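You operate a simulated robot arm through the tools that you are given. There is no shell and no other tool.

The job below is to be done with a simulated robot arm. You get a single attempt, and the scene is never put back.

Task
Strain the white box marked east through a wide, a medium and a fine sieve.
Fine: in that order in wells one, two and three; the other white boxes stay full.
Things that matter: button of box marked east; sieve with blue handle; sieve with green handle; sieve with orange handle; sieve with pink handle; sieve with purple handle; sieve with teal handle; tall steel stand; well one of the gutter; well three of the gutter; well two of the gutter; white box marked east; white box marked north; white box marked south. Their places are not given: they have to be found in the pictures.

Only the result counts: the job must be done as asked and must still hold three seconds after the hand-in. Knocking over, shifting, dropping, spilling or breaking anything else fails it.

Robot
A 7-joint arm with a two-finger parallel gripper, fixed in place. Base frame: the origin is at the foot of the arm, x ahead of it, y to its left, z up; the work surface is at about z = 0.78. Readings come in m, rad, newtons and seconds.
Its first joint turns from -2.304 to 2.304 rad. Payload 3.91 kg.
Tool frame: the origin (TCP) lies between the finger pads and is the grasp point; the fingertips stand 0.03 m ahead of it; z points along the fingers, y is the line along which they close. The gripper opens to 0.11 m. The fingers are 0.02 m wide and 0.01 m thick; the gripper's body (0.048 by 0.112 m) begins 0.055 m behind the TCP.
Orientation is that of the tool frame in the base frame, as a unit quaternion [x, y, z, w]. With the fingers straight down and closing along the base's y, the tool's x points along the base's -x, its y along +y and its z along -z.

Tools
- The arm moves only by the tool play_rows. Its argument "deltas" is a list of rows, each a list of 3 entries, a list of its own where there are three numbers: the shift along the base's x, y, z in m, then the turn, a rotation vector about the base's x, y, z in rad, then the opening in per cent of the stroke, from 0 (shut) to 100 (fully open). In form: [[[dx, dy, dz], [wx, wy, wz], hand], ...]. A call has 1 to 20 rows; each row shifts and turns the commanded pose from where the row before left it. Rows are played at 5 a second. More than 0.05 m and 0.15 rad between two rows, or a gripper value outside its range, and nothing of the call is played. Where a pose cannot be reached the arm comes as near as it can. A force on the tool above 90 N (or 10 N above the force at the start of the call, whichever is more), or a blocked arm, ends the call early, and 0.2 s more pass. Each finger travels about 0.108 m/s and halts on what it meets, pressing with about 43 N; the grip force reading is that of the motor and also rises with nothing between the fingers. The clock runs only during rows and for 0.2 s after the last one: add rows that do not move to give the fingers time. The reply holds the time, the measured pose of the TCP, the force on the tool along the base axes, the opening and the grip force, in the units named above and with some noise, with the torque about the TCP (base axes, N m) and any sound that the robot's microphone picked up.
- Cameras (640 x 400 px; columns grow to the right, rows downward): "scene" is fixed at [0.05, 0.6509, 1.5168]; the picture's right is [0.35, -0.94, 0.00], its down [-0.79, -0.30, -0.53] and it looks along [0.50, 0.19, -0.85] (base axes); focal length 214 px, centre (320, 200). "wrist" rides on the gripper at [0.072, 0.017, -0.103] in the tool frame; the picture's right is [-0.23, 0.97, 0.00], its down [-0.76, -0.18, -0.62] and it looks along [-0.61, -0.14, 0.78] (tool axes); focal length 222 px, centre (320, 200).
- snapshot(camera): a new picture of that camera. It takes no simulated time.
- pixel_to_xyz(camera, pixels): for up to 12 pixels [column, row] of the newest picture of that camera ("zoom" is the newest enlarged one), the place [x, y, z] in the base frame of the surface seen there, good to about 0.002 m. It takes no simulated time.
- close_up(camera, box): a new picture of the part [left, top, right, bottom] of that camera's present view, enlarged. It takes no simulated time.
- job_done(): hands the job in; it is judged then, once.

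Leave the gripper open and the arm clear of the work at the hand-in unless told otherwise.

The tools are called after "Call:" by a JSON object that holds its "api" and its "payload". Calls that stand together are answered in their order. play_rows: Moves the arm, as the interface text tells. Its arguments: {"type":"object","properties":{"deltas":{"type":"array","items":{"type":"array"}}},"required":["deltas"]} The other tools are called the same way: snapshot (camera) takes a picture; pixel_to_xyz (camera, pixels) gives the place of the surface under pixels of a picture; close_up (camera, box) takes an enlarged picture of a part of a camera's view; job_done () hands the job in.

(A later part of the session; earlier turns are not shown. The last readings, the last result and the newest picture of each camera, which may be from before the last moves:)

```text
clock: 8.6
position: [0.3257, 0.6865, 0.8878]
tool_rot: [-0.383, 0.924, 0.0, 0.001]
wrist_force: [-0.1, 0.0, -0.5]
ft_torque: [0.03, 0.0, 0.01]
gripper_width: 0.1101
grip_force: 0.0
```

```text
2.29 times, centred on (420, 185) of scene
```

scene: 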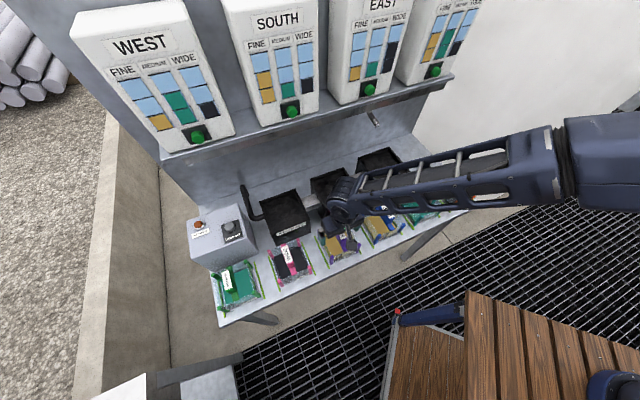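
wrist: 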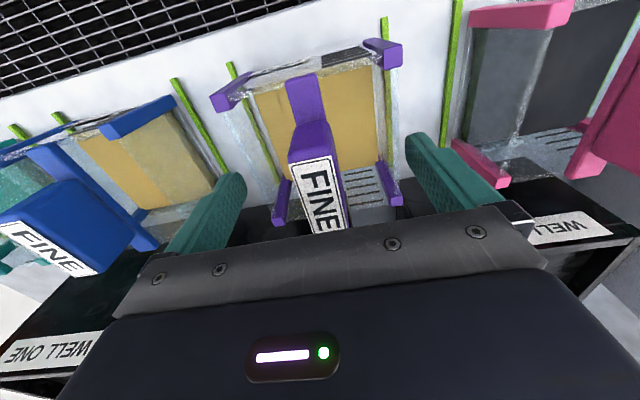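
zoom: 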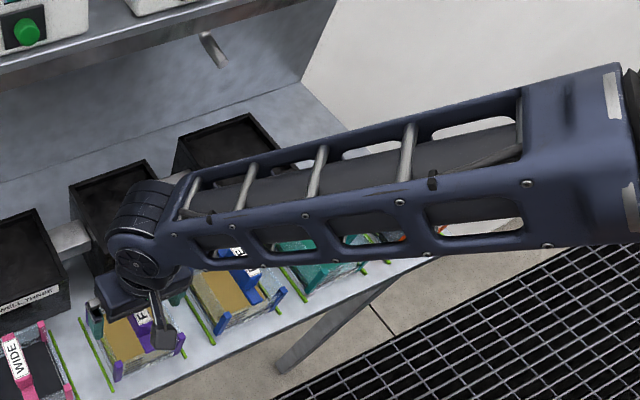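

The forearm rises steeply toward the base (z 1.13 to 1.37), well clear of everything. Now I'll close on the handle.

Call:
{"api": "play_rows", "payload": {"deltas": [[[0, 0, 0], [0, 0, 0], 40], [[0, 0, 0], [0, 0, 0], 40], [[0, 0, 0], [0, 0, 0], 0], [[0, 0, 0], [0, 0, 0], 0], [[0, 0, 0], [0, 0, 0], 0], [[0, 0, 0], [0, 0, 0], 0]]}}

Call:
{"api": "snapshot", "payload": {"camera": "wrist"}}

```text
clock: 10.0
position: [0.3245, 0.6872, 0.8879]
tool_rot: [-0.383, 0.924, 0.0, -0.001]
wrist_force: [-0.2, 1.0, 0.1]
ft_torque: [0.04, -0.09, 0.03]
gripper_width: 0.0217
grip_force: 43.2
```

```text
taken
```

wrist: 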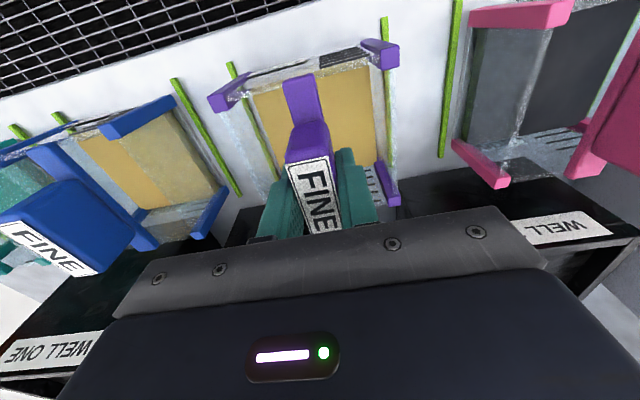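

The grip reads 0.0217 m at 43 N, so the handle is held. I'll lift straight up by 0.21 m.

Call:
{"api": "play_rows", "payload": {"deltas": [[[0, 0, 0.01], [0, 0, 0], 0], [[0, 0, 0.03], [0, 0, 0], 0], [[0, 0, 0.043], [0, 0, 0], 0], [[0, 0, 0.043], [0, 0, 0], 0], [[0, 0, 0.043], [0, 0, 0], 0], [[0, 0, 0.043], [0, 0, 0], 0], [[0, 0, 0], [0, 0, 0], 0], [[0, 0, 0], [0, 0, 0], 0]]}}

Call:
{"api": "snapshot", "payload": {"camera": "wrist"}}

Call:
{"api": "snapshot", "payload": {"camera": "scene"}}

```text
clock: 11.8
position: [0.3263, 0.6876, 1.0997]
tool_rot: [-0.383, 0.924, 0.0, 0.0]
wrist_force: [0.7, 0.1, -0.9]
ft_torque: [0.03, 0.0, -0.03]
gripper_width: 0.0216
grip_force: 43.0
```

```text
taken
```

wrist: 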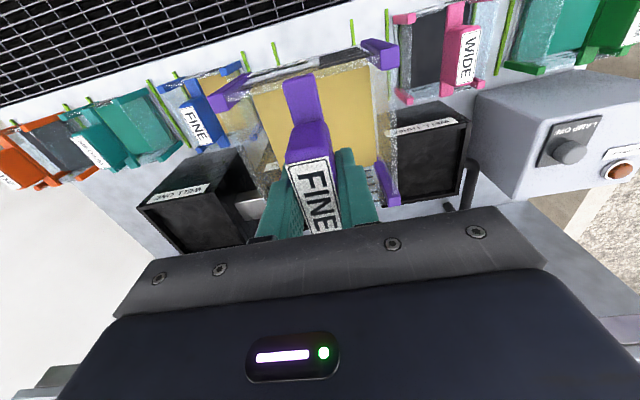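

```text
taken
```

scene: 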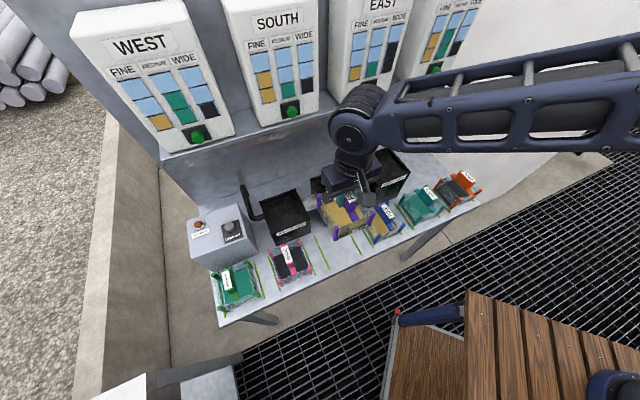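

The sieve is lifted level. I'll measure where its posts are relative to the tool so I can centre it, and get well three from this view too.

Call:
{"api": "close_up", "payload": {"camera": "wrist", "box": [200, 20, 420, 220]}}

Call:
{"api": "pixel_to_xyz", "payload": {"camera": "zoom", "pixels": [[60, 217], [85, 225], [515, 65], [535, 85], [545, 535], [590, 555], [300, 200], [500, 80], [540, 60], [60, 235], [105, 220], [500, 520]]}}

```text
2.00 times, centred on (310, 120) of wrist
```

zoom: 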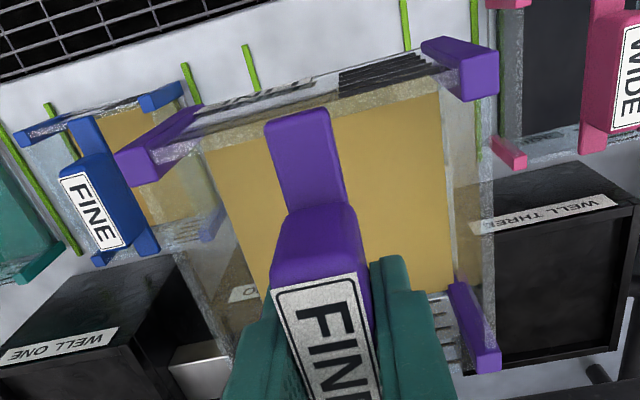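

```text
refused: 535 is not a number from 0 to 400
```

The zoom covers columns 150–470 and rows 20–220. I'll measure the held sieve's post tops at (135,165), (480,75) and (487,355), plus well three's rim.

Call:
{"api": "pixel_to_xyz", "payload": {"camera": "zoom", "pixels": [[132, 162], [142, 170], [470, 80], [482, 78], [490, 360], [484, 350], [123, 158], [497, 90], [496, 362], [300, 160], [620, 225], [515, 372]]}}

```text
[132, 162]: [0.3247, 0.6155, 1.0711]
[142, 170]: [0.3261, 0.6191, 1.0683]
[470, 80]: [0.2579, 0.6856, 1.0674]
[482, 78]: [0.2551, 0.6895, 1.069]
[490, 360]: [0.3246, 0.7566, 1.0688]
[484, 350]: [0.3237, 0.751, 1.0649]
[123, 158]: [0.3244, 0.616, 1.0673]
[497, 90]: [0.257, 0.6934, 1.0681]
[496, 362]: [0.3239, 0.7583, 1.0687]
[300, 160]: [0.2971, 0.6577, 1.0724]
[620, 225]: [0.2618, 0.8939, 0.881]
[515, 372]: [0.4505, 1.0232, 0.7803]
```

The held sieve's centre matches the tool centre within 2 mm. I'll measure well three's rim in the same zoom.

Call:
{"api": "pixel_to_xyz", "payload": {"camera": "zoom", "pixels": [[490, 238], [632, 207], [612, 352], [505, 370], [560, 222], [560, 360], [628, 280], [560, 232], [560, 350], [618, 280], [500, 300], [480, 215]]}}

Call:
{"api": "close_up", "payload": {"camera": "wrist", "box": [370, 90, 490, 220]}}

```text
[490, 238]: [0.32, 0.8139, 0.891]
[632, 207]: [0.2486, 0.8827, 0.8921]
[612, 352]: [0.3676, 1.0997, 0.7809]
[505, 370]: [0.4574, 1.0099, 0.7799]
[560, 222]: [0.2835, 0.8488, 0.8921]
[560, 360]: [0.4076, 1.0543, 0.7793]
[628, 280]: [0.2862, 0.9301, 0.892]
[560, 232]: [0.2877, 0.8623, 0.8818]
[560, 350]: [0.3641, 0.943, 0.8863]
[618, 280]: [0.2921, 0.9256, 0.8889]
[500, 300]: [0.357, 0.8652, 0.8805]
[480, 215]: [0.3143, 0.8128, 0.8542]
```

```text
3.08 times, centred on (430, 155) of wrist
```

zoom: 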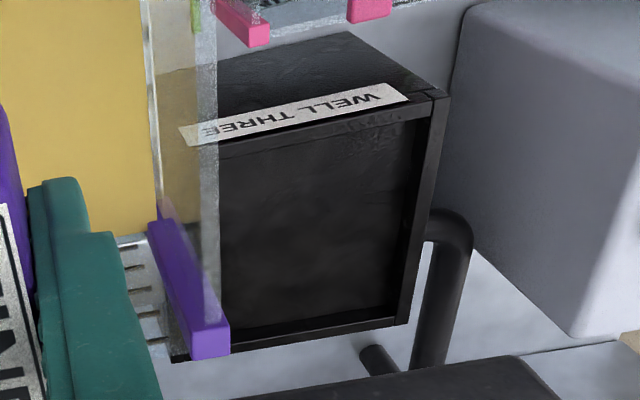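

I'll measure rim edges here: front-right corner (445,97), back-right corner (405,322), and points along the front, back and west rims.

Call:
{"api": "pixel_to_xyz", "payload": {"camera": "zoom", "pixels": [[444, 98], [405, 321], [300, 130], [300, 136], [300, 142], [300, 148], [300, 340], [300, 334], [300, 326], [300, 318], [418, 200], [404, 200]]}}

Call:
{"api": "pixel_to_xyz", "payload": {"camera": "zoom", "pixels": [[380, 118], [380, 324], [250, 345], [434, 120], [412, 270], [408, 230], [412, 230], [400, 230], [416, 230], [420, 230], [395, 230], [250, 150]]}}

```text
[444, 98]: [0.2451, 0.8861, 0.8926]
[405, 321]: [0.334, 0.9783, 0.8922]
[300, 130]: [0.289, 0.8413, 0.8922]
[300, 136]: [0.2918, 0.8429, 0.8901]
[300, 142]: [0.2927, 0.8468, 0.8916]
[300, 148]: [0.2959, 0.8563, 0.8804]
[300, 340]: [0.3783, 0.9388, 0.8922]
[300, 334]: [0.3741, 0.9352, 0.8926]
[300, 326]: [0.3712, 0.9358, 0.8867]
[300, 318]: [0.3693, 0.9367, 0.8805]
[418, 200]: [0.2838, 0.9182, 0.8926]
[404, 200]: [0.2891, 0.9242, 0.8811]
```

```text
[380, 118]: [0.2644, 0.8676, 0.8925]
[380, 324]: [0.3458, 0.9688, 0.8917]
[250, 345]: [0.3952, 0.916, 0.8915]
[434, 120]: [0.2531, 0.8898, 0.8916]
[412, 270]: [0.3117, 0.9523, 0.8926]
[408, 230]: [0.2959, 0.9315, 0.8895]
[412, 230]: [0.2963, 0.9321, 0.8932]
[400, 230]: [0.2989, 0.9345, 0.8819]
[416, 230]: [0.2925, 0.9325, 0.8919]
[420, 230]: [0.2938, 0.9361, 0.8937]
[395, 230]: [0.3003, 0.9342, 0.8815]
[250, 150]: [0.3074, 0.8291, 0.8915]
```

Well three's centre works out at s=-0.390, n=0.865, which matches an even 0.19 m pitch. I'll carry the sieve level to above (0.336, 0.888), bottom at z≈0.99, well above all rims.

Call:
{"api": "play_rows", "payload": {"deltas": [[[0.0022, 0.0399, 0], [0, 0, 0], 0], [[0.0022, 0.0399, 0], [0, 0, 0], 0], [[0.0023, 0.0399, 0], [0, 0, 0], 0], [[0.0023, 0.0399, 0], [0, 0, 0], 0], [[0.0023, 0.0398, 0], [0, 0, 0], 0], [[0, 0, 0], [0, 0, 0], 0], [[0, 0, 0], [0, 0, 0], 0], [[0, 0, 0], [0, 0, 0], 0]]}}

Call:
{"api": "snapshot", "payload": {"camera": "wrist"}}

Call:
{"api": "snapshot", "payload": {"camera": "scene"}}

```text
clock: 13.6
position: [0.3365, 0.8869, 1.0996]
tool_rot: [-0.383, 0.924, 0.0, 0.0]
wrist_force: [-0.1, -0.2, -1.8]
ft_torque: [0.02, -0.02, 0.05]
gripper_width: 0.0216
grip_force: 43.1
```

```text
taken
```

wrist: 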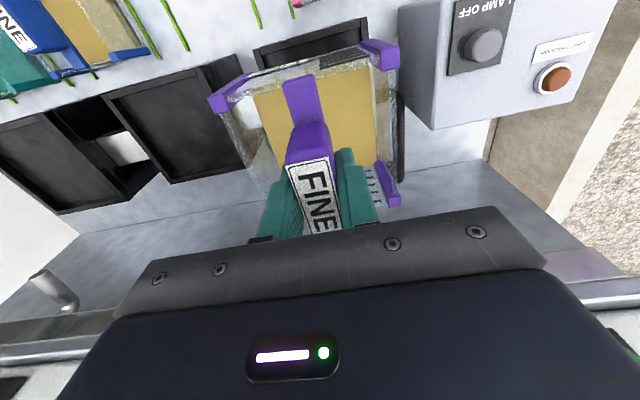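

```text
taken
```

scene: 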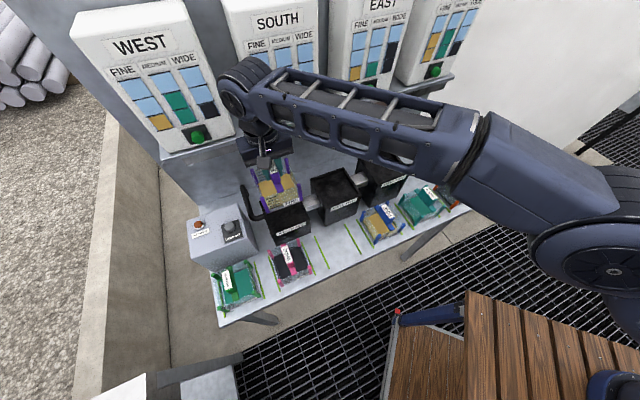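

The sieve hangs above well three with the arm clear of the boxes. I'll lower it until its bottom is about 5 mm above the rim, then check alignment.

Call:
{"api": "play_rows", "payload": {"deltas": [[[0, 0, -0.032], [0, 0, 0], 0], [[0, 0, -0.032], [0, 0, 0], 0], [[0, 0, -0.032], [0, 0, 0], 0], [[0, 0, 0], [0, 0, 0], 0], [[0, 0, 0], [0, 0, 0], 0]]}}

Call:
{"api": "close_up", "payload": {"camera": "wrist", "box": [200, 20, 420, 220]}}

Call:
{"api": "close_up", "payload": {"camera": "scene", "box": [240, 140, 330, 250]}}

```text
clock: 14.8
position: [0.3367, 0.8895, 1.0038]
tool_rot: [-0.383, 0.924, 0.0, -0.001]
wrist_force: [0.4, 1.1, -1.5]
ft_torque: [0.02, -0.01, 0.0]
gripper_width: 0.0214
grip_force: 42.9
```

```text
2.00 times, centred on (310, 120) of wrist
```

zoom: 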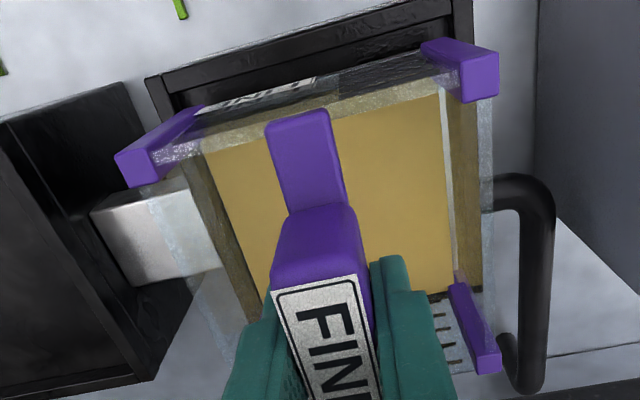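

```text
3.64 times, centred on (285, 195) of scene
```

zoom: 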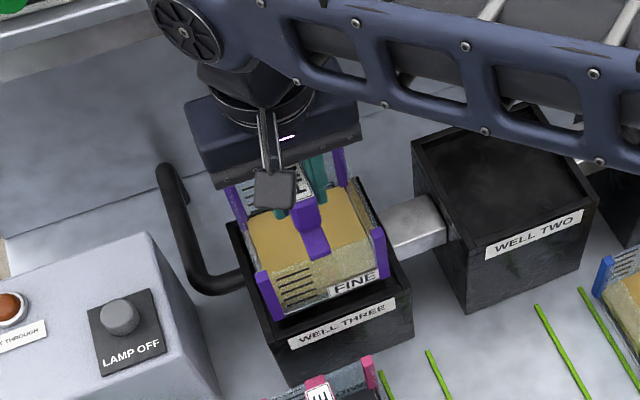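

It looks close. I'll measure the front posts' bottoms and the rim's inner edges in the scene zoom.

Call:
{"api": "pixel_to_xyz", "payload": {"camera": "zoom", "pixels": [[262, 275], [278, 315], [270, 290], [376, 230], [383, 272], [284, 342], [402, 290], [233, 228], [388, 215], [330, 310], [280, 322], [396, 286]]}}

```text
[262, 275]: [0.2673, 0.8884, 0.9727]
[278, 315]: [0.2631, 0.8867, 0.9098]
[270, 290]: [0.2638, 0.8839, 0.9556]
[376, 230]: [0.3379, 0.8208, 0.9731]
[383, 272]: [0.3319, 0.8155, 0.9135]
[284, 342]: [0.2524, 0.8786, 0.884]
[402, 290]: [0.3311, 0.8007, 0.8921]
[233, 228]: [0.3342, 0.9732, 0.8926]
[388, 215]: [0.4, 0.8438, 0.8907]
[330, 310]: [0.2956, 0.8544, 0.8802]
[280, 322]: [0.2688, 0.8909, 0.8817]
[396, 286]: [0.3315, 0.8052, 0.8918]
```

The front posts' front faces are at n≈0.812 (inner wall ≈0.807) and the sieve's centre is at s≈-0.3915, so it is centred. I'll lower it the last 15 mm slowly.

Call:
{"api": "play_rows", "payload": {"deltas": [[[0, 0, -0.005], [0, 0, 0], 0], [[0, 0, -0.005], [0, 0, 0], 0], [[0, 0, -0.004], [0, 0, 0], 0], [[0, 0, 0], [0, 0, 0], 0], [[0, 0, 0], [0, 0, 0], 0]]}}

Call:
{"api": "close_up", "payload": {"camera": "scene", "box": [240, 140, 330, 250]}}

Call:
{"api": "pixel_to_xyz", "payload": {"camera": "zoom", "pixels": [[262, 278], [270, 300], [376, 235], [380, 260], [337, 155], [236, 195], [284, 342], [402, 290], [278, 322], [384, 280], [300, 220], [330, 320]]}}

```text
clock: 16.0
position: [0.3361, 0.889, 0.9887]
tool_rot: [-0.382, 0.924, 0.0, -0.001]
wrist_force: [0.2, 0.4, -2.0]
ft_torque: [0.03, -0.02, 0.03]
gripper_width: 0.0212
grip_force: 42.8
```

```text
3.64 times, centred on (285, 195) of scene
```

zoom: 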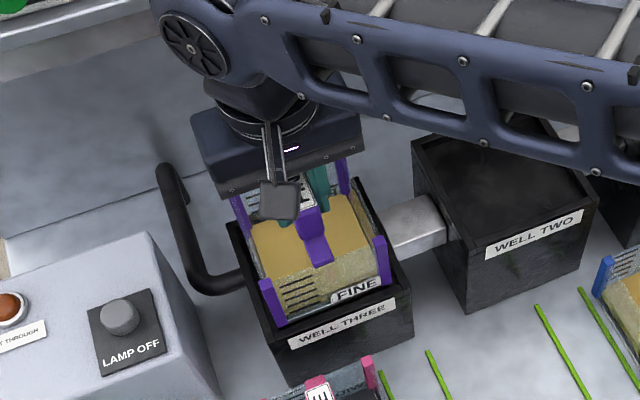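

```text
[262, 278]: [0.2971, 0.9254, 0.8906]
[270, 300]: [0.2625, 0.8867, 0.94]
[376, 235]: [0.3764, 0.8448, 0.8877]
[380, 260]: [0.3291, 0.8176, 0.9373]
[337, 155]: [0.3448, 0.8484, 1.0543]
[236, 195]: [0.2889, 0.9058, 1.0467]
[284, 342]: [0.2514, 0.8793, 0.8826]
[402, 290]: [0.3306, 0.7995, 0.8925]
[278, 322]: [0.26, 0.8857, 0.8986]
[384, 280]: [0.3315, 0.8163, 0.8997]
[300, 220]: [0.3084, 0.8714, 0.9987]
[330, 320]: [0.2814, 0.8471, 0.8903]
```

It went into the recess without any contact force. I'll lower it by small steps until it touches.

Call:
{"api": "play_rows", "payload": {"deltas": [[[0, 0, -0.001], [0, 0, 0], 0], [[0, 0, -0.001], [0, 0, 0], 0], [[0, 0, -0.001], [0, 0, 0], 0], [[0, 0, 0], [0, 0, 0], 0]]}}

```text
clock: 17.0
position: [0.3364, 0.8878, 0.9874]
tool_rot: [-0.383, 0.924, 0.0, 0.0]
wrist_force: [0.1, -2.3, 2.7]
ft_torque: [-0.12, 0.07, 0.0]
gripper_width: 0.0217
grip_force: 42.5
```

The vertical force went from -2 N to +2.7 N, so the sieve rests on the floor of well three. I'll release it and rise.

Call:
{"api": "play_rows", "payload": {"deltas": [[[0, 0, 0], [0, 0, 0], 30], [[0, 0, 0], [0, 0, 0], 60], [[0, 0, 0], [0, 0, 0], 60], [[0, 0, 0.01], [0, 0, 0], 60], [[0, 0, 0.03], [0, 0, 0], 60], [[0, 0, 0.045], [0, 0, 0], 60], [[0, 0, 0.045], [0, 0, 0], 60], [[0, 0, 0], [0, 0, 0], 60]]}}

Call:
{"api": "snapshot", "payload": {"camera": "wrist"}}

Call:
{"api": "close_up", "payload": {"camera": "scene", "box": [240, 140, 330, 250]}}

```text
clock: 18.8
position: [0.3369, 0.885, 1.1164]
tool_rot: [-0.382, 0.924, 0.0, -0.001]
wrist_force: [-0.6, 0.2, -0.6]
ft_torque: [0.03, 0.0, 0.0]
gripper_width: 0.0659
grip_force: 0.0
```

```text
taken
```

wrist: 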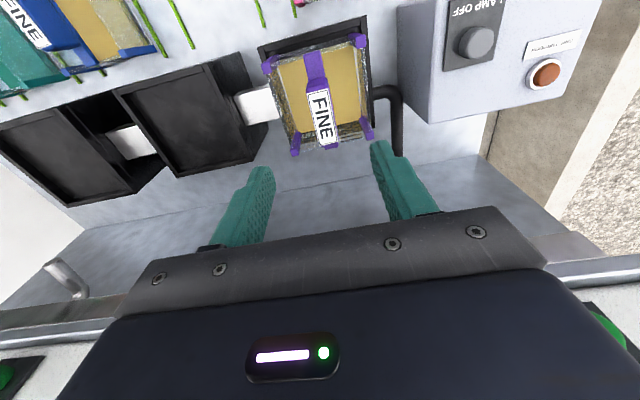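

```text
3.64 times, centred on (285, 195) of scene
```

zoom: 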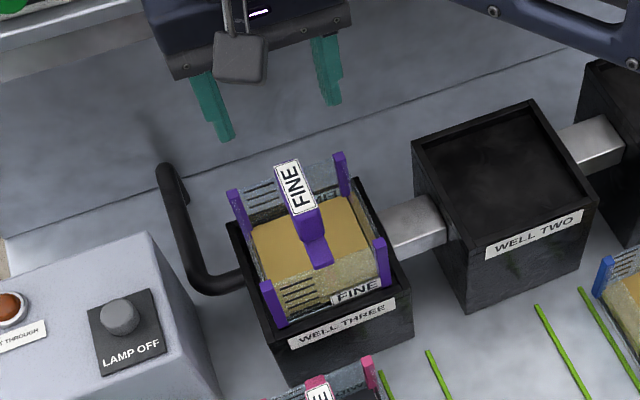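

The sieve stands free in well three. I'll check its post tops are level.

Call:
{"api": "pixel_to_xyz", "payload": {"camera": "zoom", "pixels": [[264, 290], [233, 193], [339, 155], [379, 240], [295, 185], [320, 215], [262, 284], [378, 240]]}}

Call:
{"api": "close_up", "payload": {"camera": "wrist", "box": [240, 20, 400, 170]}}

Call:
{"api": "pixel_to_xyz", "payload": {"camera": "zoom", "pixels": [[110, 130], [355, 58], [374, 305], [165, 347], [225, 290], [205, 190], [260, 70], [180, 365]]}}

```text
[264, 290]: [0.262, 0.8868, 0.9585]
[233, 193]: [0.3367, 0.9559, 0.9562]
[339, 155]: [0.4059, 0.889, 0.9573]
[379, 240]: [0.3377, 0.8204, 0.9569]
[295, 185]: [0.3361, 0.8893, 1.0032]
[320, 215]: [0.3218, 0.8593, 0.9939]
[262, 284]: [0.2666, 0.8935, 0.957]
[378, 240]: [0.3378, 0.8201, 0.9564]
```

```text
2.67 times, centred on (320, 95) of wrist
```

zoom: 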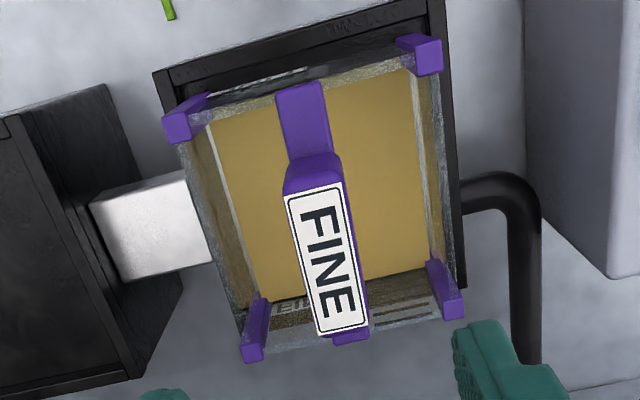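

```text
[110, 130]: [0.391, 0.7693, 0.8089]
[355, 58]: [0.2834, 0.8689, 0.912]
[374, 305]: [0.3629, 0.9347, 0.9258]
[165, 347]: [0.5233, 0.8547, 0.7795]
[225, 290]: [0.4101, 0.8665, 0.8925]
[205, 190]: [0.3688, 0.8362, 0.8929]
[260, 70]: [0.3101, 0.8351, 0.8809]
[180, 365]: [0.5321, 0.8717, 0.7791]
```

All four posts are at z≈0.957, so it is level. Next I'll move to above the teal (medium) sieve near (0.570, 0.443).

Call:
{"api": "play_rows", "payload": {"deltas": [[[0.02128, -0.04044, 0], [0, 0, 0], 60], [[0.02128, -0.04044, 0], [0, 0, 0], 60], [[0.02128, -0.04044, 0], [0, 0, 0], 60], [[0.02128, -0.04044, 0], [0, 0, 0], 60], [[0.02128, -0.04044, 0], [0, 0, 0], 80], [[0.02128, -0.04044, 0], [0, 0, 0], 100], [[0.02128, -0.04044, -0.01], [0, 0, 0], 100], [[0.02128, -0.04044, -0.01], [0, 0, 0], 100], [[0.02128, -0.04044, -0.01], [0, 0, 0], 100], [[0.02128, -0.04044, -0.01], [0, 0, 0], 100], [[0.0213, -0.0404, -0.017], [0, 0, 0], 100], [[0, 0, 0], [0, 0, 0], 100], [[0, 0, 0], [0, 0, 0], 100], [[0, 0, 0], [0, 0, 0], 100]]}}

Call:
{"api": "snapshot", "payload": {"camera": "wrist"}}

Call:
{"api": "close_up", "payload": {"camera": "wrist", "box": [240, 20, 400, 160]}}

```text
clock: 21.8
position: [0.571, 0.4417, 1.0606]
tool_rot: [-0.383, 0.924, 0.001, 0.0]
wrist_force: [0.7, 0.6, -0.2]
ft_torque: [0.01, 0.03, 0.0]
gripper_width: 0.11
grip_force: 0.0
```

```text
taken
```

wrist: 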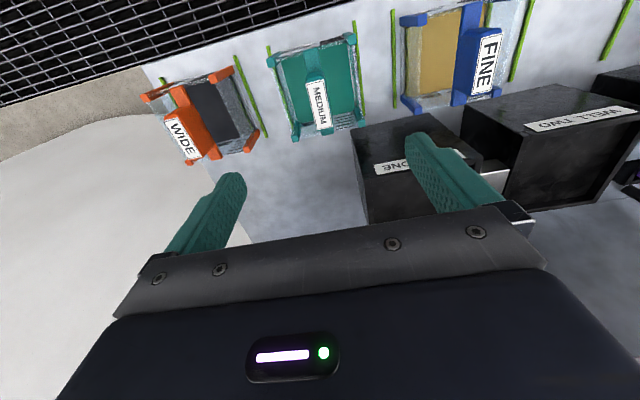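

```text
2.86 times, centred on (320, 90) of wrist
```

zoom: 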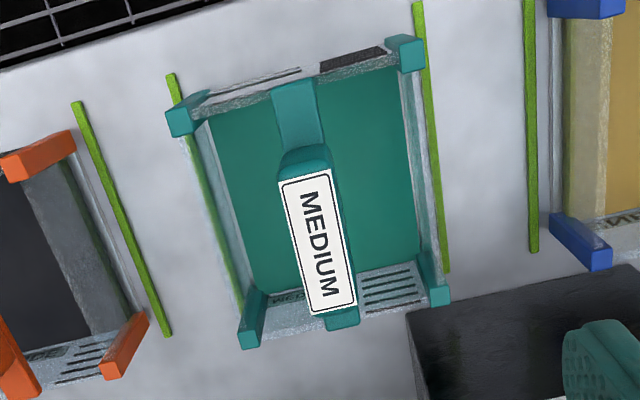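

The teal mesh is whole. I'll measure its posts for the grasp.

Call:
{"api": "pixel_to_xyz", "payload": {"camera": "zoom", "pixels": [[180, 120], [404, 53], [438, 294], [248, 338], [320, 235], [296, 110]]}}

```text
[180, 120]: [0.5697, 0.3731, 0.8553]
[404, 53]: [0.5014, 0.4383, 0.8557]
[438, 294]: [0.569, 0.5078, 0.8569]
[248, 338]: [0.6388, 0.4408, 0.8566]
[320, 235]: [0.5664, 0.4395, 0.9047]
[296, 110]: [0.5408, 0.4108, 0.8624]
```

Teal is centred at about (0.570, 0.442). I'll lower to z=0.888 and close.

Call:
{"api": "play_rows", "payload": {"deltas": [[[0, -0.0011, -0.0344], [0, 0, 0], 100], [[0, 0, -0.0344], [0, 0, 0], 100], [[0, 0, -0.0344], [0, 0, 0], 100], [[0, 0, -0.0344], [0, 0, 0], 100], [[0, 0, -0.0344], [0, 0, 0], 100], [[0, 0, 0], [0, 0, 0], 100], [[0, 0, 0], [0, 0, 0], 100]]}}

Call:
{"api": "snapshot", "payload": {"camera": "wrist"}}

```text
clock: 23.4
position: [0.57, 0.4435, 0.8871]
tool_rot: [-0.383, 0.924, 0.0, -0.001]
wrist_force: [-0.4, -0.4, -0.1]
ft_torque: [-0.01, -0.01, -0.02]
gripper_width: 0.1101
grip_force: 0.1
```

```text
taken
```

wrist: 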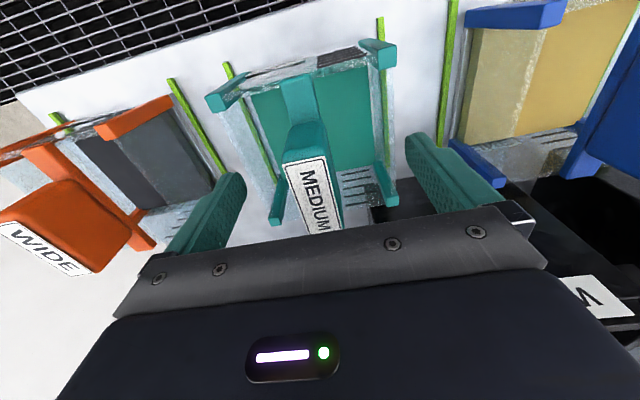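

The fingers straddle teal's block. I'll close and lift by 0.212 m.

Call:
{"api": "play_rows", "payload": {"deltas": [[[0, 0, 0], [0, 0, 0], 40], [[0, 0, 0], [0, 0, 0], 40], [[0, 0, 0], [0, 0, 0], 0], [[0, 0, 0], [0, 0, 0], 0], [[0, 0, 0], [0, 0, 0], 0], [[0, 0, 0], [0, 0, 0], 0], [[0, 0, 0.01], [0, 0, 0], 0], [[0, 0, 0.03], [0, 0, 0], 0], [[0, 0, 0.043], [0, 0, 0], 0], [[0, 0, 0.043], [0, 0, 0], 0], [[0, 0, 0.043], [0, 0, 0], 0], [[0, 0, 0.043], [0, 0, 0], 0], [[0, 0, 0], [0, 0, 0], 0], [[0, 0, 0], [0, 0, 0], 0]]}}

Call:
{"api": "snapshot", "payload": {"camera": "wrist"}}

Call:
{"api": "snapshot", "payload": {"camera": "scene"}}

```text
clock: 26.4
position: [0.5702, 0.4411, 1.101]
tool_rot: [-0.383, 0.924, -0.001, 0.0]
wrist_force: [-0.7, 0.8, -2.6]
ft_torque: [0.01, 0.0, 0.0]
gripper_width: 0.0218
grip_force: 43.1
```

```text
taken
```

wrist: 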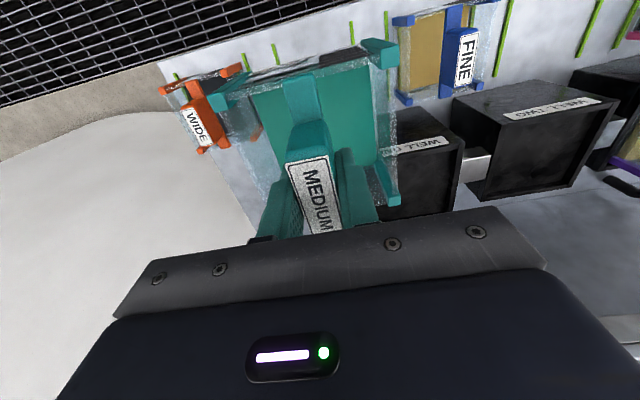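

```text
taken
```

scene: 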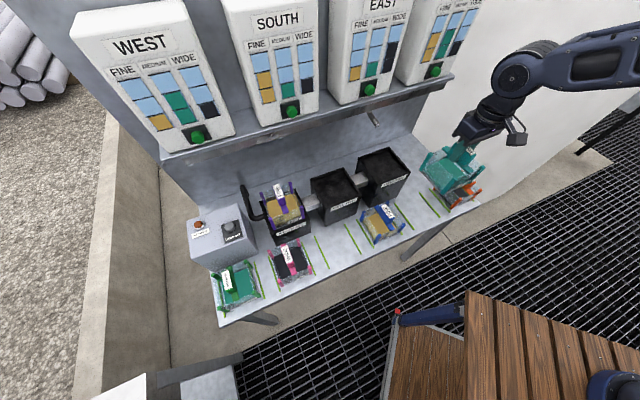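

Teal is held and lifted. I'll carry it to above well two at (0.470, 0.753), its bottom at z≈0.99 staying above blue and the wells.

Call:
{"api": "play_rows", "payload": {"deltas": [[[-0.0143, 0.04446, 0], [0, 0, 0], 0], [[-0.0143, 0.04446, 0], [0, 0, 0], 0], [[-0.0143, 0.04446, 0], [0, 0, 0], 0], [[-0.0143, 0.04446, 0], [0, 0, 0], 0], [[-0.0143, 0.04446, 0], [0, 0, 0], 0], [[-0.0143, 0.04446, 0], [0, 0, 0], 0], [[-0.0143, 0.04444, 0], [0, 0, 0], 0], [[0, 0, 0], [0, 0, 0], 0], [[0, 0, 0], [0, 0, 0], 0], [[0, 0, -0.035], [0, 0, 0], 0], [[0, 0, -0.035], [0, 0, 0], 0], [[0, 0, 0], [0, 0, 0], 0], [[0, 0, 0], [0, 0, 0], 0]]}}

Call:
{"api": "snapshot", "payload": {"camera": "wrist"}}

Call:
{"api": "close_up", "payload": {"camera": "scene", "box": [280, 130, 390, 240]}}

```text
clock: 29.2
position: [0.4709, 0.753, 1.0288]
tool_rot: [-0.382, 0.924, 0.001, 0.0]
wrist_force: [0.3, -0.1, -1.7]
ft_torque: [0.02, -0.02, 0.0]
gripper_width: 0.0215
grip_force: 42.6
```

```text
taken
```

wrist: 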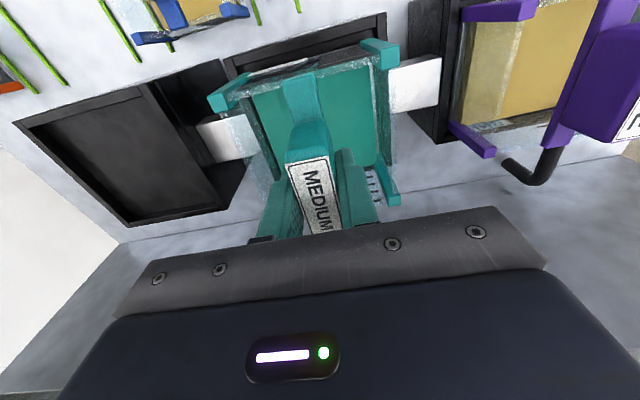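

```text
3.64 times, centred on (335, 185) of scene
```

zoom: 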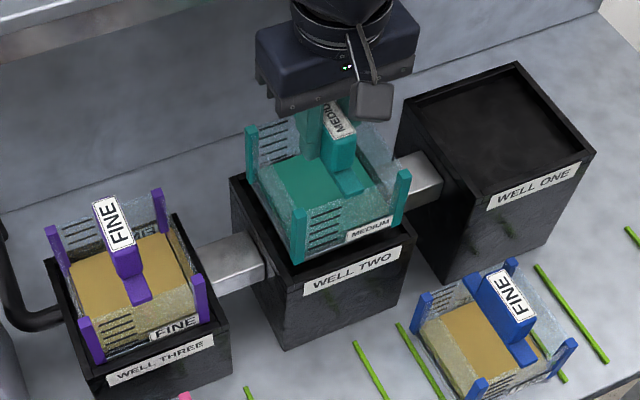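

Teal hovers about 5 mm above well two's rim. I'll measure its front posts and the rim.

Call:
{"api": "pixel_to_xyz", "payload": {"camera": "zoom", "pixels": [[299, 220], [297, 240], [294, 255], [403, 185], [399, 210], [396, 220], [300, 283], [408, 236], [234, 190], [350, 266], [288, 270], [412, 228]]}}

Call:
{"api": "close_up", "payload": {"camera": "wrist", "box": [200, 10, 420, 220]}}

```text
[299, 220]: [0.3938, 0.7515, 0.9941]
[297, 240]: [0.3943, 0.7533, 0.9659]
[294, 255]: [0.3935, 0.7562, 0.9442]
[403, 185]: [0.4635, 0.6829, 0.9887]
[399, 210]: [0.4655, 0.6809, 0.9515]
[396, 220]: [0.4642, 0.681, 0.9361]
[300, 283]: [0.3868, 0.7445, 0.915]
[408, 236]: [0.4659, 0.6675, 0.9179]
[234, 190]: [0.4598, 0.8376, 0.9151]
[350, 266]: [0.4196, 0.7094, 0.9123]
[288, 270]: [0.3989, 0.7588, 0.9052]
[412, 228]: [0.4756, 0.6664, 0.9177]
```

```text
1.90 times, centred on (310, 115) of wrist
```

zoom: 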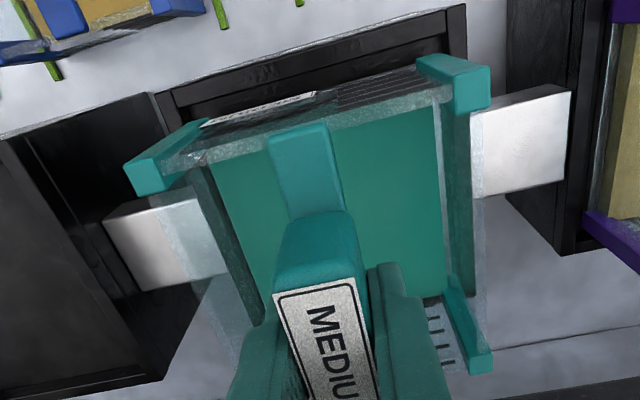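

I'll check the rim corners of well two in this wrist zoom: left (152,95), right (465,7).

Call:
{"api": "pixel_to_xyz", "payload": {"camera": "zoom", "pixels": [[155, 97], [463, 10], [170, 110], [464, 40], [446, 40], [456, 60], [300, 62], [300, 75], [145, 172], [460, 90], [482, 92], [480, 362]]}}

```text
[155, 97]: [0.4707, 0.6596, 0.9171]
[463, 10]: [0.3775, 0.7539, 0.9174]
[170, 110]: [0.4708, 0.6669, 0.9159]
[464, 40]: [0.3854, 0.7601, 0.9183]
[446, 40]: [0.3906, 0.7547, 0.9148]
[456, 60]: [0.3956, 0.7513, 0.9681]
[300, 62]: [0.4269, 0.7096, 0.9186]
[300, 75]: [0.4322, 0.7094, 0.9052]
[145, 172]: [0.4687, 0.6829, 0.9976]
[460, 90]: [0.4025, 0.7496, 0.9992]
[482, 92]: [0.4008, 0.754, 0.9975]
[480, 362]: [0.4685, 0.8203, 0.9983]
```

The rim centre is s=-0.200 and the sieve centre is s≈-0.200, so it is aligned. I'll lower it in small steps to the floor.

Call:
{"api": "play_rows", "payload": {"deltas": [[[0, 0, -0.005], [0, 0, 0], 0], [[0, 0, -0.005], [0, 0, 0], 0], [[0, 0, -0.004], [0, 0, 0], 0], [[0, 0, -0.001], [0, 0, 0], 0], [[0, 0, -0.001], [0, 0, 0], 0], [[0, 0, -0.001], [0, 0, 0], 0], [[0, 0, 0], [0, 0, 0], 0]]}}

Call:
{"api": "close_up", "payload": {"camera": "scene", "box": [280, 130, 390, 240]}}

```text
clock: 30.8
position: [0.47, 0.754, 1.0125]
tool_rot: [-0.383, 0.924, 0.0, 0.0]
wrist_force: [-0.9, 0.1, -1.6]
ft_torque: [0.03, -0.04, 0.0]
gripper_width: 0.0218
grip_force: 43.4
```

```text
3.64 times, centred on (335, 185) of scene
```

zoom: 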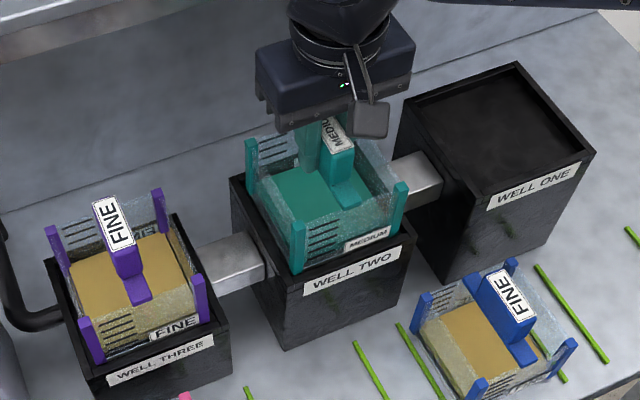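

No contact yet. I'll go down in 1 mm steps.

Call:
{"api": "play_rows", "payload": {"deltas": [[[0, 0, -0.001], [0, 0, 0], 0], [[0, 0, -0.0007], [0, 0, 0], 0], [[0, 0, 0], [0, 0, 0], 0]]}}

```text
clock: 31.6
position: [0.4708, 0.7539, 1.014]
tool_rot: [-0.382, 0.924, 0.001, 0.001]
wrist_force: [-0.1, 2.8, 14.7]
ft_torque: [-0.4, 0.4, -0.06]
gripper_width: 0.0218
grip_force: 43.3
```

Contact reads 14.7 N at the expected height, so it is resting on the floor. I'll ease up a touch, release and rise.

Call:
{"api": "play_rows", "payload": {"deltas": [[[0, 0, 0.001], [0, 0, 0], 0], [[0, 0, 0], [0, 0, 0], 30], [[0, 0, 0], [0, 0, 0], 60], [[0, 0, 0], [0, 0, 0], 60], [[0, 0, 0.01], [0, 0, 0], 60], [[0, 0, 0.03], [0, 0, 0], 60], [[0, 0, 0.045], [0, 0, 0], 60], [[0, 0, 0.045], [0, 0, 0], 60], [[0, 0, 0], [0, 0, 0], 60]]}}

Call:
{"api": "close_up", "payload": {"camera": "scene", "box": [280, 130, 390, 240]}}

Call:
{"api": "pixel_to_xyz", "payload": {"camera": "zoom", "pixels": [[298, 220], [252, 145], [402, 190], [298, 225], [340, 130], [250, 143], [362, 112], [374, 108]]}}

```text
clock: 33.6
position: [0.4716, 0.7522, 1.1434]
tool_rot: [-0.382, 0.924, 0.0, 0.001]
wrist_force: [-0.9, -0.1, 0.2]
ft_torque: [0.0, 0.0, 0.0]
gripper_width: 0.0662
grip_force: 0.1
```

```text
3.64 times, centred on (335, 185) of scene
```

zoom: 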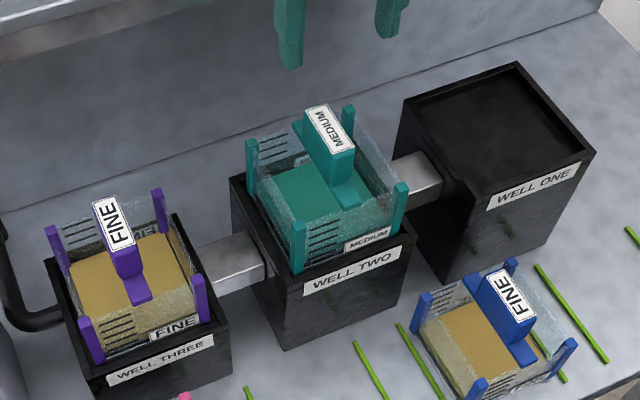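

```text
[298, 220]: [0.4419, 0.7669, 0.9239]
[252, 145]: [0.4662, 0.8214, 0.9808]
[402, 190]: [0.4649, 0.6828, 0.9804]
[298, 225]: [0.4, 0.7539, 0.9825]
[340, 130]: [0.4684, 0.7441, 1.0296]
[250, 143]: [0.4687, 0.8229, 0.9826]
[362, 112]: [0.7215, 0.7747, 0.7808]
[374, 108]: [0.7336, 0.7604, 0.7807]
```

The medium sieve is seated level, post tops z≈0.9815. Now I'll go to above orange at (0.693, 0.319).

Call:
{"api": "play_rows", "payload": {"deltas": [[[0.0203, -0.0395, 0], [0, 0, 0], 60], [[0.0203, -0.0395, 0], [0, 0, 0], 60], [[0.0203, -0.0395, 0], [0, 0, 0], 60], [[0.0203, -0.0395, 0], [0, 0, 0], 60], [[0.0203, -0.0395, 0], [0, 0, 0], 80], [[0.0203, -0.0395, 0], [0, 0, 0], 100], [[0.0203, -0.0395, -0.0165], [0, 0, 0], 100], [[0.0203, -0.0395, -0.0165], [0, 0, 0], 100], [[0.0203, -0.0395, -0.0165], [0, 0, 0], 100], [[0.0203, -0.0395, -0.0165], [0, 0, 0], 100], [[0.0203, -0.0394, -0.0163], [0, 0, 0], 100], [[0, 0, 0], [0, 0, 0], 100], [[0, 0, 0], [0, 0, 0], 100], [[0, 0, 0], [0, 0, 0], 100]]}}

Call:
{"api": "snapshot", "payload": {"camera": "wrist"}}

Call:
{"api": "close_up", "payload": {"camera": "wrist", "box": [240, 20, 400, 160]}}

```text
clock: 36.6
position: [0.6934, 0.3196, 1.0597]
tool_rot: [-0.382, 0.924, 0.0, 0.0]
wrist_force: [-0.1, -0.2, -0.4]
ft_torque: [0.01, 0.0, -0.01]
gripper_width: 0.1098
grip_force: 0.0
```

```text
taken
```

wrist: 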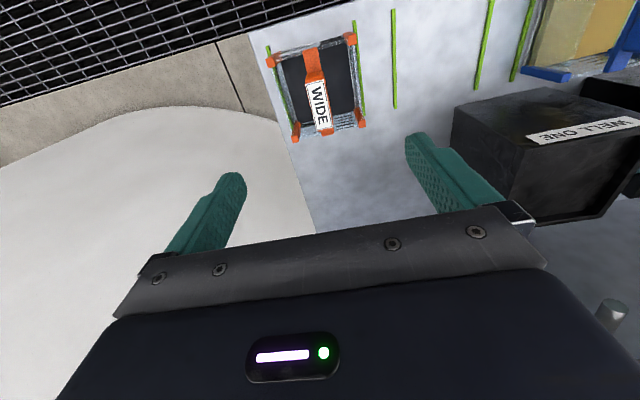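

```text
2.86 times, centred on (320, 90) of wrist
```

zoom: 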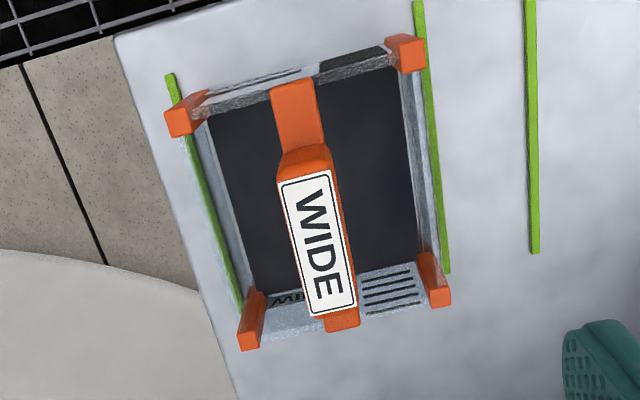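

The view is the same as it was over teal, so I'm centred. I'll lower to z=0.888 and close, then lift.

Call:
{"api": "play_rows", "payload": {"deltas": [[[0, 0, -0.0344], [0, 0, 0], 100], [[0, 0, -0.0344], [0, 0, 0], 100], [[0, 0, -0.0344], [0, 0, 0], 100], [[0, 0, -0.0344], [0, 0, 0], 100], [[0, 0, -0.0344], [0, 0, 0], 100], [[0, 0, 0], [0, 0, 0], 100], [[0, 0, 0], [0, 0, 0], 40], [[0, 0, 0], [0, 0, 0], 40], [[0, 0, 0], [0, 0, 0], 0], [[0, 0, 0], [0, 0, 0], 0], [[0, 0, 0], [0, 0, 0], 0], [[0, 0, 0], [0, 0, 0], 0]]}}

Call:
{"api": "snapshot", "payload": {"camera": "wrist"}}

```text
clock: 39.2
position: [0.6939, 0.3211, 0.8879]
tool_rot: [-0.383, 0.924, 0.001, 0.0]
wrist_force: [1.2, 0.0, 0.0]
ft_torque: [0.05, -0.04, -0.01]
gripper_width: 0.0216
grip_force: 42.6
```

```text
taken
```

wrist: 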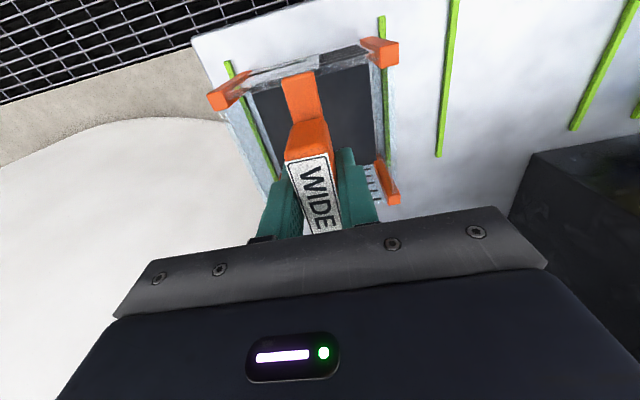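

Orange is held at 0.0216 m. I'll lift by 0.212 m and check the spout position for clearance.

Call:
{"api": "play_rows", "payload": {"deltas": [[[0, 0, 0.01], [0, 0, 0], 0], [[0, 0, 0.03], [0, 0, 0], 0], [[0, 0, 0.043], [0, 0, 0], 0], [[0, 0, 0.043], [0, 0, 0], 0], [[0, 0, 0.043], [0, 0, 0], 0], [[0, 0, 0.043], [0, 0, 0], 0], [[0, 0, 0], [0, 0, 0], 0], [[0, 0, 0], [0, 0, 0], 0]]}}

Call:
{"api": "snapshot", "payload": {"camera": "wrist"}}

Call:
{"api": "close_up", "payload": {"camera": "scene", "box": [340, 90, 420, 140]}}

Call:
{"api": "pixel_to_xyz", "payload": {"camera": "zoom", "pixels": [[300, 270], [290, 250], [310, 290], [305, 300], [280, 200], [300, 285], [315, 280], [240, 150]]}}

```text
clock: 41.0
position: [0.696, 0.3206, 1.1009]
tool_rot: [-0.383, 0.924, 0.0, 0.0]
wrist_force: [0.6, 0.0, -1.0]
ft_torque: [-0.04, 0.01, -0.03]
gripper_width: 0.0214
grip_force: 43.3
```

```text
taken
```

wrist: 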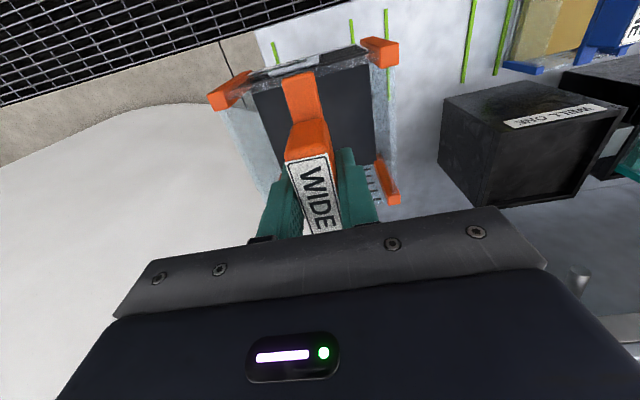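

```text
8.00 times, centred on (380, 115) of scene
```

zoom: 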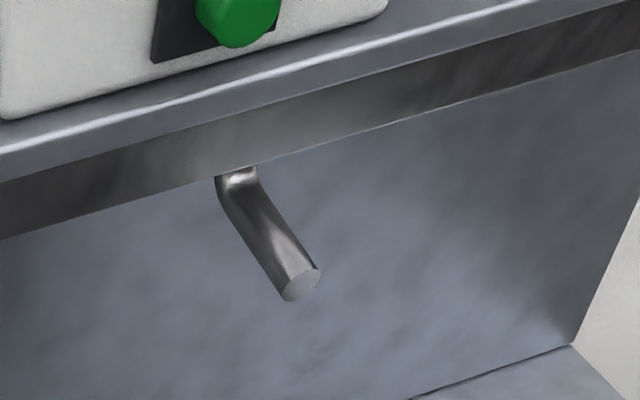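

```text
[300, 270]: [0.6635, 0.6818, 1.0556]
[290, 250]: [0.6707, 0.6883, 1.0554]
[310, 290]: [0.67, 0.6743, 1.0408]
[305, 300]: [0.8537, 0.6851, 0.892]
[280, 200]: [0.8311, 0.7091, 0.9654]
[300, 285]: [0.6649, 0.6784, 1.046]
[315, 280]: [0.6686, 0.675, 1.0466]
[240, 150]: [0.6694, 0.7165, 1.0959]
```

The spout tip is at n≈0.950, z≈1.04–1.056, and the sieve's back edge will be at n≈0.92, leaving 3 cm. I'll carry orange to above well one at (0.6046, 0.6187) and lower it to about 5 mm above the rim.

Call:
{"api": "play_rows", "payload": {"deltas": [[[-0.01266, 0.04281, 0], [0, 0, 0], 0], [[-0.01266, 0.04281, 0], [0, 0, 0], 0], [[-0.01266, 0.04281, 0], [0, 0, 0], 0], [[-0.01266, 0.04281, 0], [0, 0, 0], 0], [[-0.01266, 0.04281, 0], [0, 0, 0], 0], [[-0.01266, 0.04281, 0], [0, 0, 0], 0], [[-0.01264, 0.04284, 0], [0, 0, 0], 0], [[0, 0, 0], [0, 0, 0], 0], [[0, 0, 0], [0, 0, 0], 0], [[0, 0, -0.022], [0, 0, 0], 0], [[0, 0, -0.022], [0, 0, 0], 0], [[0, 0, 0], [0, 0, 0], 0], [[0, 0, 0], [0, 0, 0], 0]]}}

Call:
{"api": "close_up", "payload": {"camera": "scene", "box": [320, 90, 430, 210]}}

Call:
{"api": "close_up", "payload": {"camera": "wrist", "box": [200, 10, 420, 220]}}

```text
clock: 43.8
position: [0.6049, 0.62, 1.0572]
tool_rot: [-0.382, 0.924, 0.0, 0.001]
wrist_force: [-0.4, -0.5, -1.5]
ft_torque: [0.03, 0.0, 0.04]
gripper_width: 0.0218
grip_force: 43.0
```

```text
3.33 times, centred on (375, 150) of scene
```

zoom: 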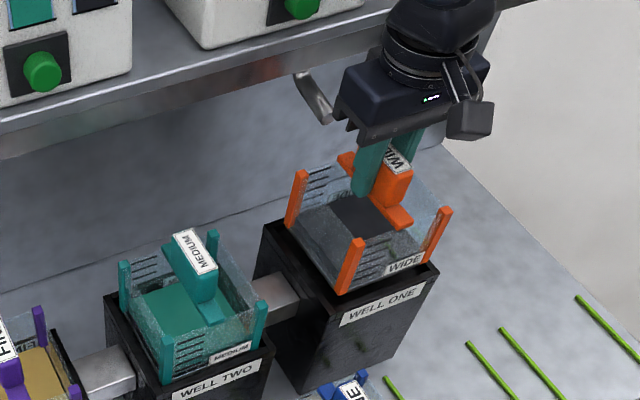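

```text
1.90 times, centred on (310, 115) of wrist
```

zoom: 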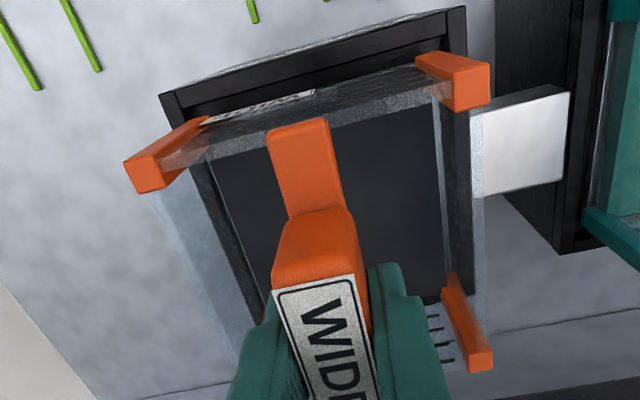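

The view matches the one over well two. I'll confirm the numbers in the wrist zoom.

Call:
{"api": "pixel_to_xyz", "payload": {"camera": "zoom", "pixels": [[163, 97], [463, 12], [145, 172], [482, 92], [480, 362], [300, 62], [300, 75], [456, 85]]}}

```text
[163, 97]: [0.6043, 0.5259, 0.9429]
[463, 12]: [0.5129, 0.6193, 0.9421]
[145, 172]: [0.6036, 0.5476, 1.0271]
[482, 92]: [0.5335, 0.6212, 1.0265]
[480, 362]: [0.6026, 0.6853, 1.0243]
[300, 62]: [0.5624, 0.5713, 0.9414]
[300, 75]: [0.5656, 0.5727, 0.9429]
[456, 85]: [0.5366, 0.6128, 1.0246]
```

It is aligned: rim centre s=-0.010, sieve centre s≈-0.010. I'll lower to the floor.

Call:
{"api": "play_rows", "payload": {"deltas": [[[0, 0, -0.005], [0, 0, 0], 0], [[0, 0, -0.005], [0, 0, 0], 0], [[0, 0, -0.005], [0, 0, 0], 0], [[0, 0, -0.001], [0, 0, 0], 0], [[0, 0, -0.001], [0, 0, 0], 0], [[0, 0, -0.001], [0, 0, 0], 0], [[0, 0, 0], [0, 0, 0], 0]]}}

```text
clock: 45.4
position: [0.6051, 0.6183, 1.0372]
tool_rot: [-0.382, 0.924, 0.0, 0.0]
wrist_force: [-0.4, -0.7, -2.0]
ft_torque: [-0.01, 0.01, 0.03]
gripper_width: 0.0213
grip_force: 42.7
```

Still hanging free at -2 N. I'll go another 1–1.5 mm in fine steps.

Call:
{"api": "play_rows", "payload": {"deltas": [[[0, 0, -0.0007], [0, 0, 0], 0], [[0, 0, -0.0005], [0, 0, 0], 0], [[0, 0, 0], [0, 0, 0], 0]]}}

```text
clock: 46.2
position: [0.6038, 0.6171, 1.0391]
tool_rot: [-0.383, 0.924, 0.001, 0.001]
wrist_force: [-0.9, 3.0, 12.1]
ft_torque: [-0.47, 0.55, -0.07]
gripper_width: 0.0217
grip_force: 42.4
```

Contact reads 12 N, so it is on the floor of well one. I'll ease up, release and rise.

Call:
{"api": "play_rows", "payload": {"deltas": [[[0, 0, 0.0008], [0, 0, 0], 0], [[0, 0, 0], [0, 0, 0], 30], [[0, 0, 0], [0, 0, 0], 60], [[0, 0, 0], [0, 0, 0], 60], [[0, 0, 0.01], [0, 0, 0], 60], [[0, 0, 0.03], [0, 0, 0], 60], [[0, 0, 0.045], [0, 0, 0], 60], [[0, 0, 0.035], [0, 0, 0], 60], [[0, 0, 0], [0, 0, 0], 60]]}}

Call:
{"api": "close_up", "payload": {"camera": "scene", "box": [320, 90, 430, 210]}}

Call:
{"api": "pixel_to_xyz", "payload": {"camera": "zoom", "pixels": [[358, 248], [300, 178], [443, 216], [395, 165], [356, 252], [446, 213], [299, 176], [393, 150]]}}

```text
clock: 48.2
position: [0.6034, 0.6195, 1.1564]
tool_rot: [-0.382, 0.924, 0.0, 0.001]
wrist_force: [0.7, -0.2, 0.7]
ft_torque: [-0.02, 0.01, 0.0]
gripper_width: 0.0661
grip_force: 0.0
```

```text
3.33 times, centred on (375, 150) of scene
```

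zoom: 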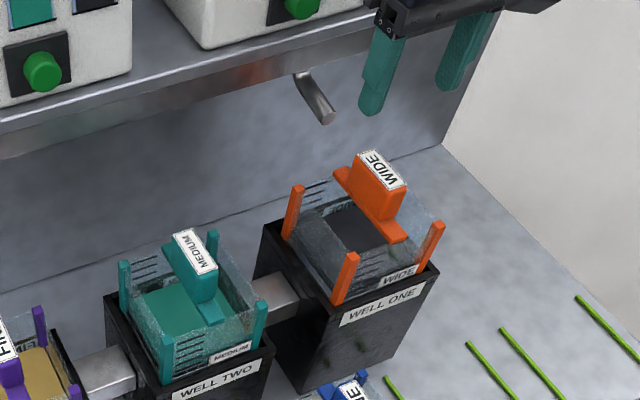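

```text
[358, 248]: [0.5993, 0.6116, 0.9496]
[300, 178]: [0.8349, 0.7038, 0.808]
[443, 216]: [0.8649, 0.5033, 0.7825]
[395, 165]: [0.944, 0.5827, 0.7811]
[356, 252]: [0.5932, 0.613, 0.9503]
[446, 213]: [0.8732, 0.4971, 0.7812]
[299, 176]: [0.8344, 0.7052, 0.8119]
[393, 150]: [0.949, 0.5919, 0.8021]
```

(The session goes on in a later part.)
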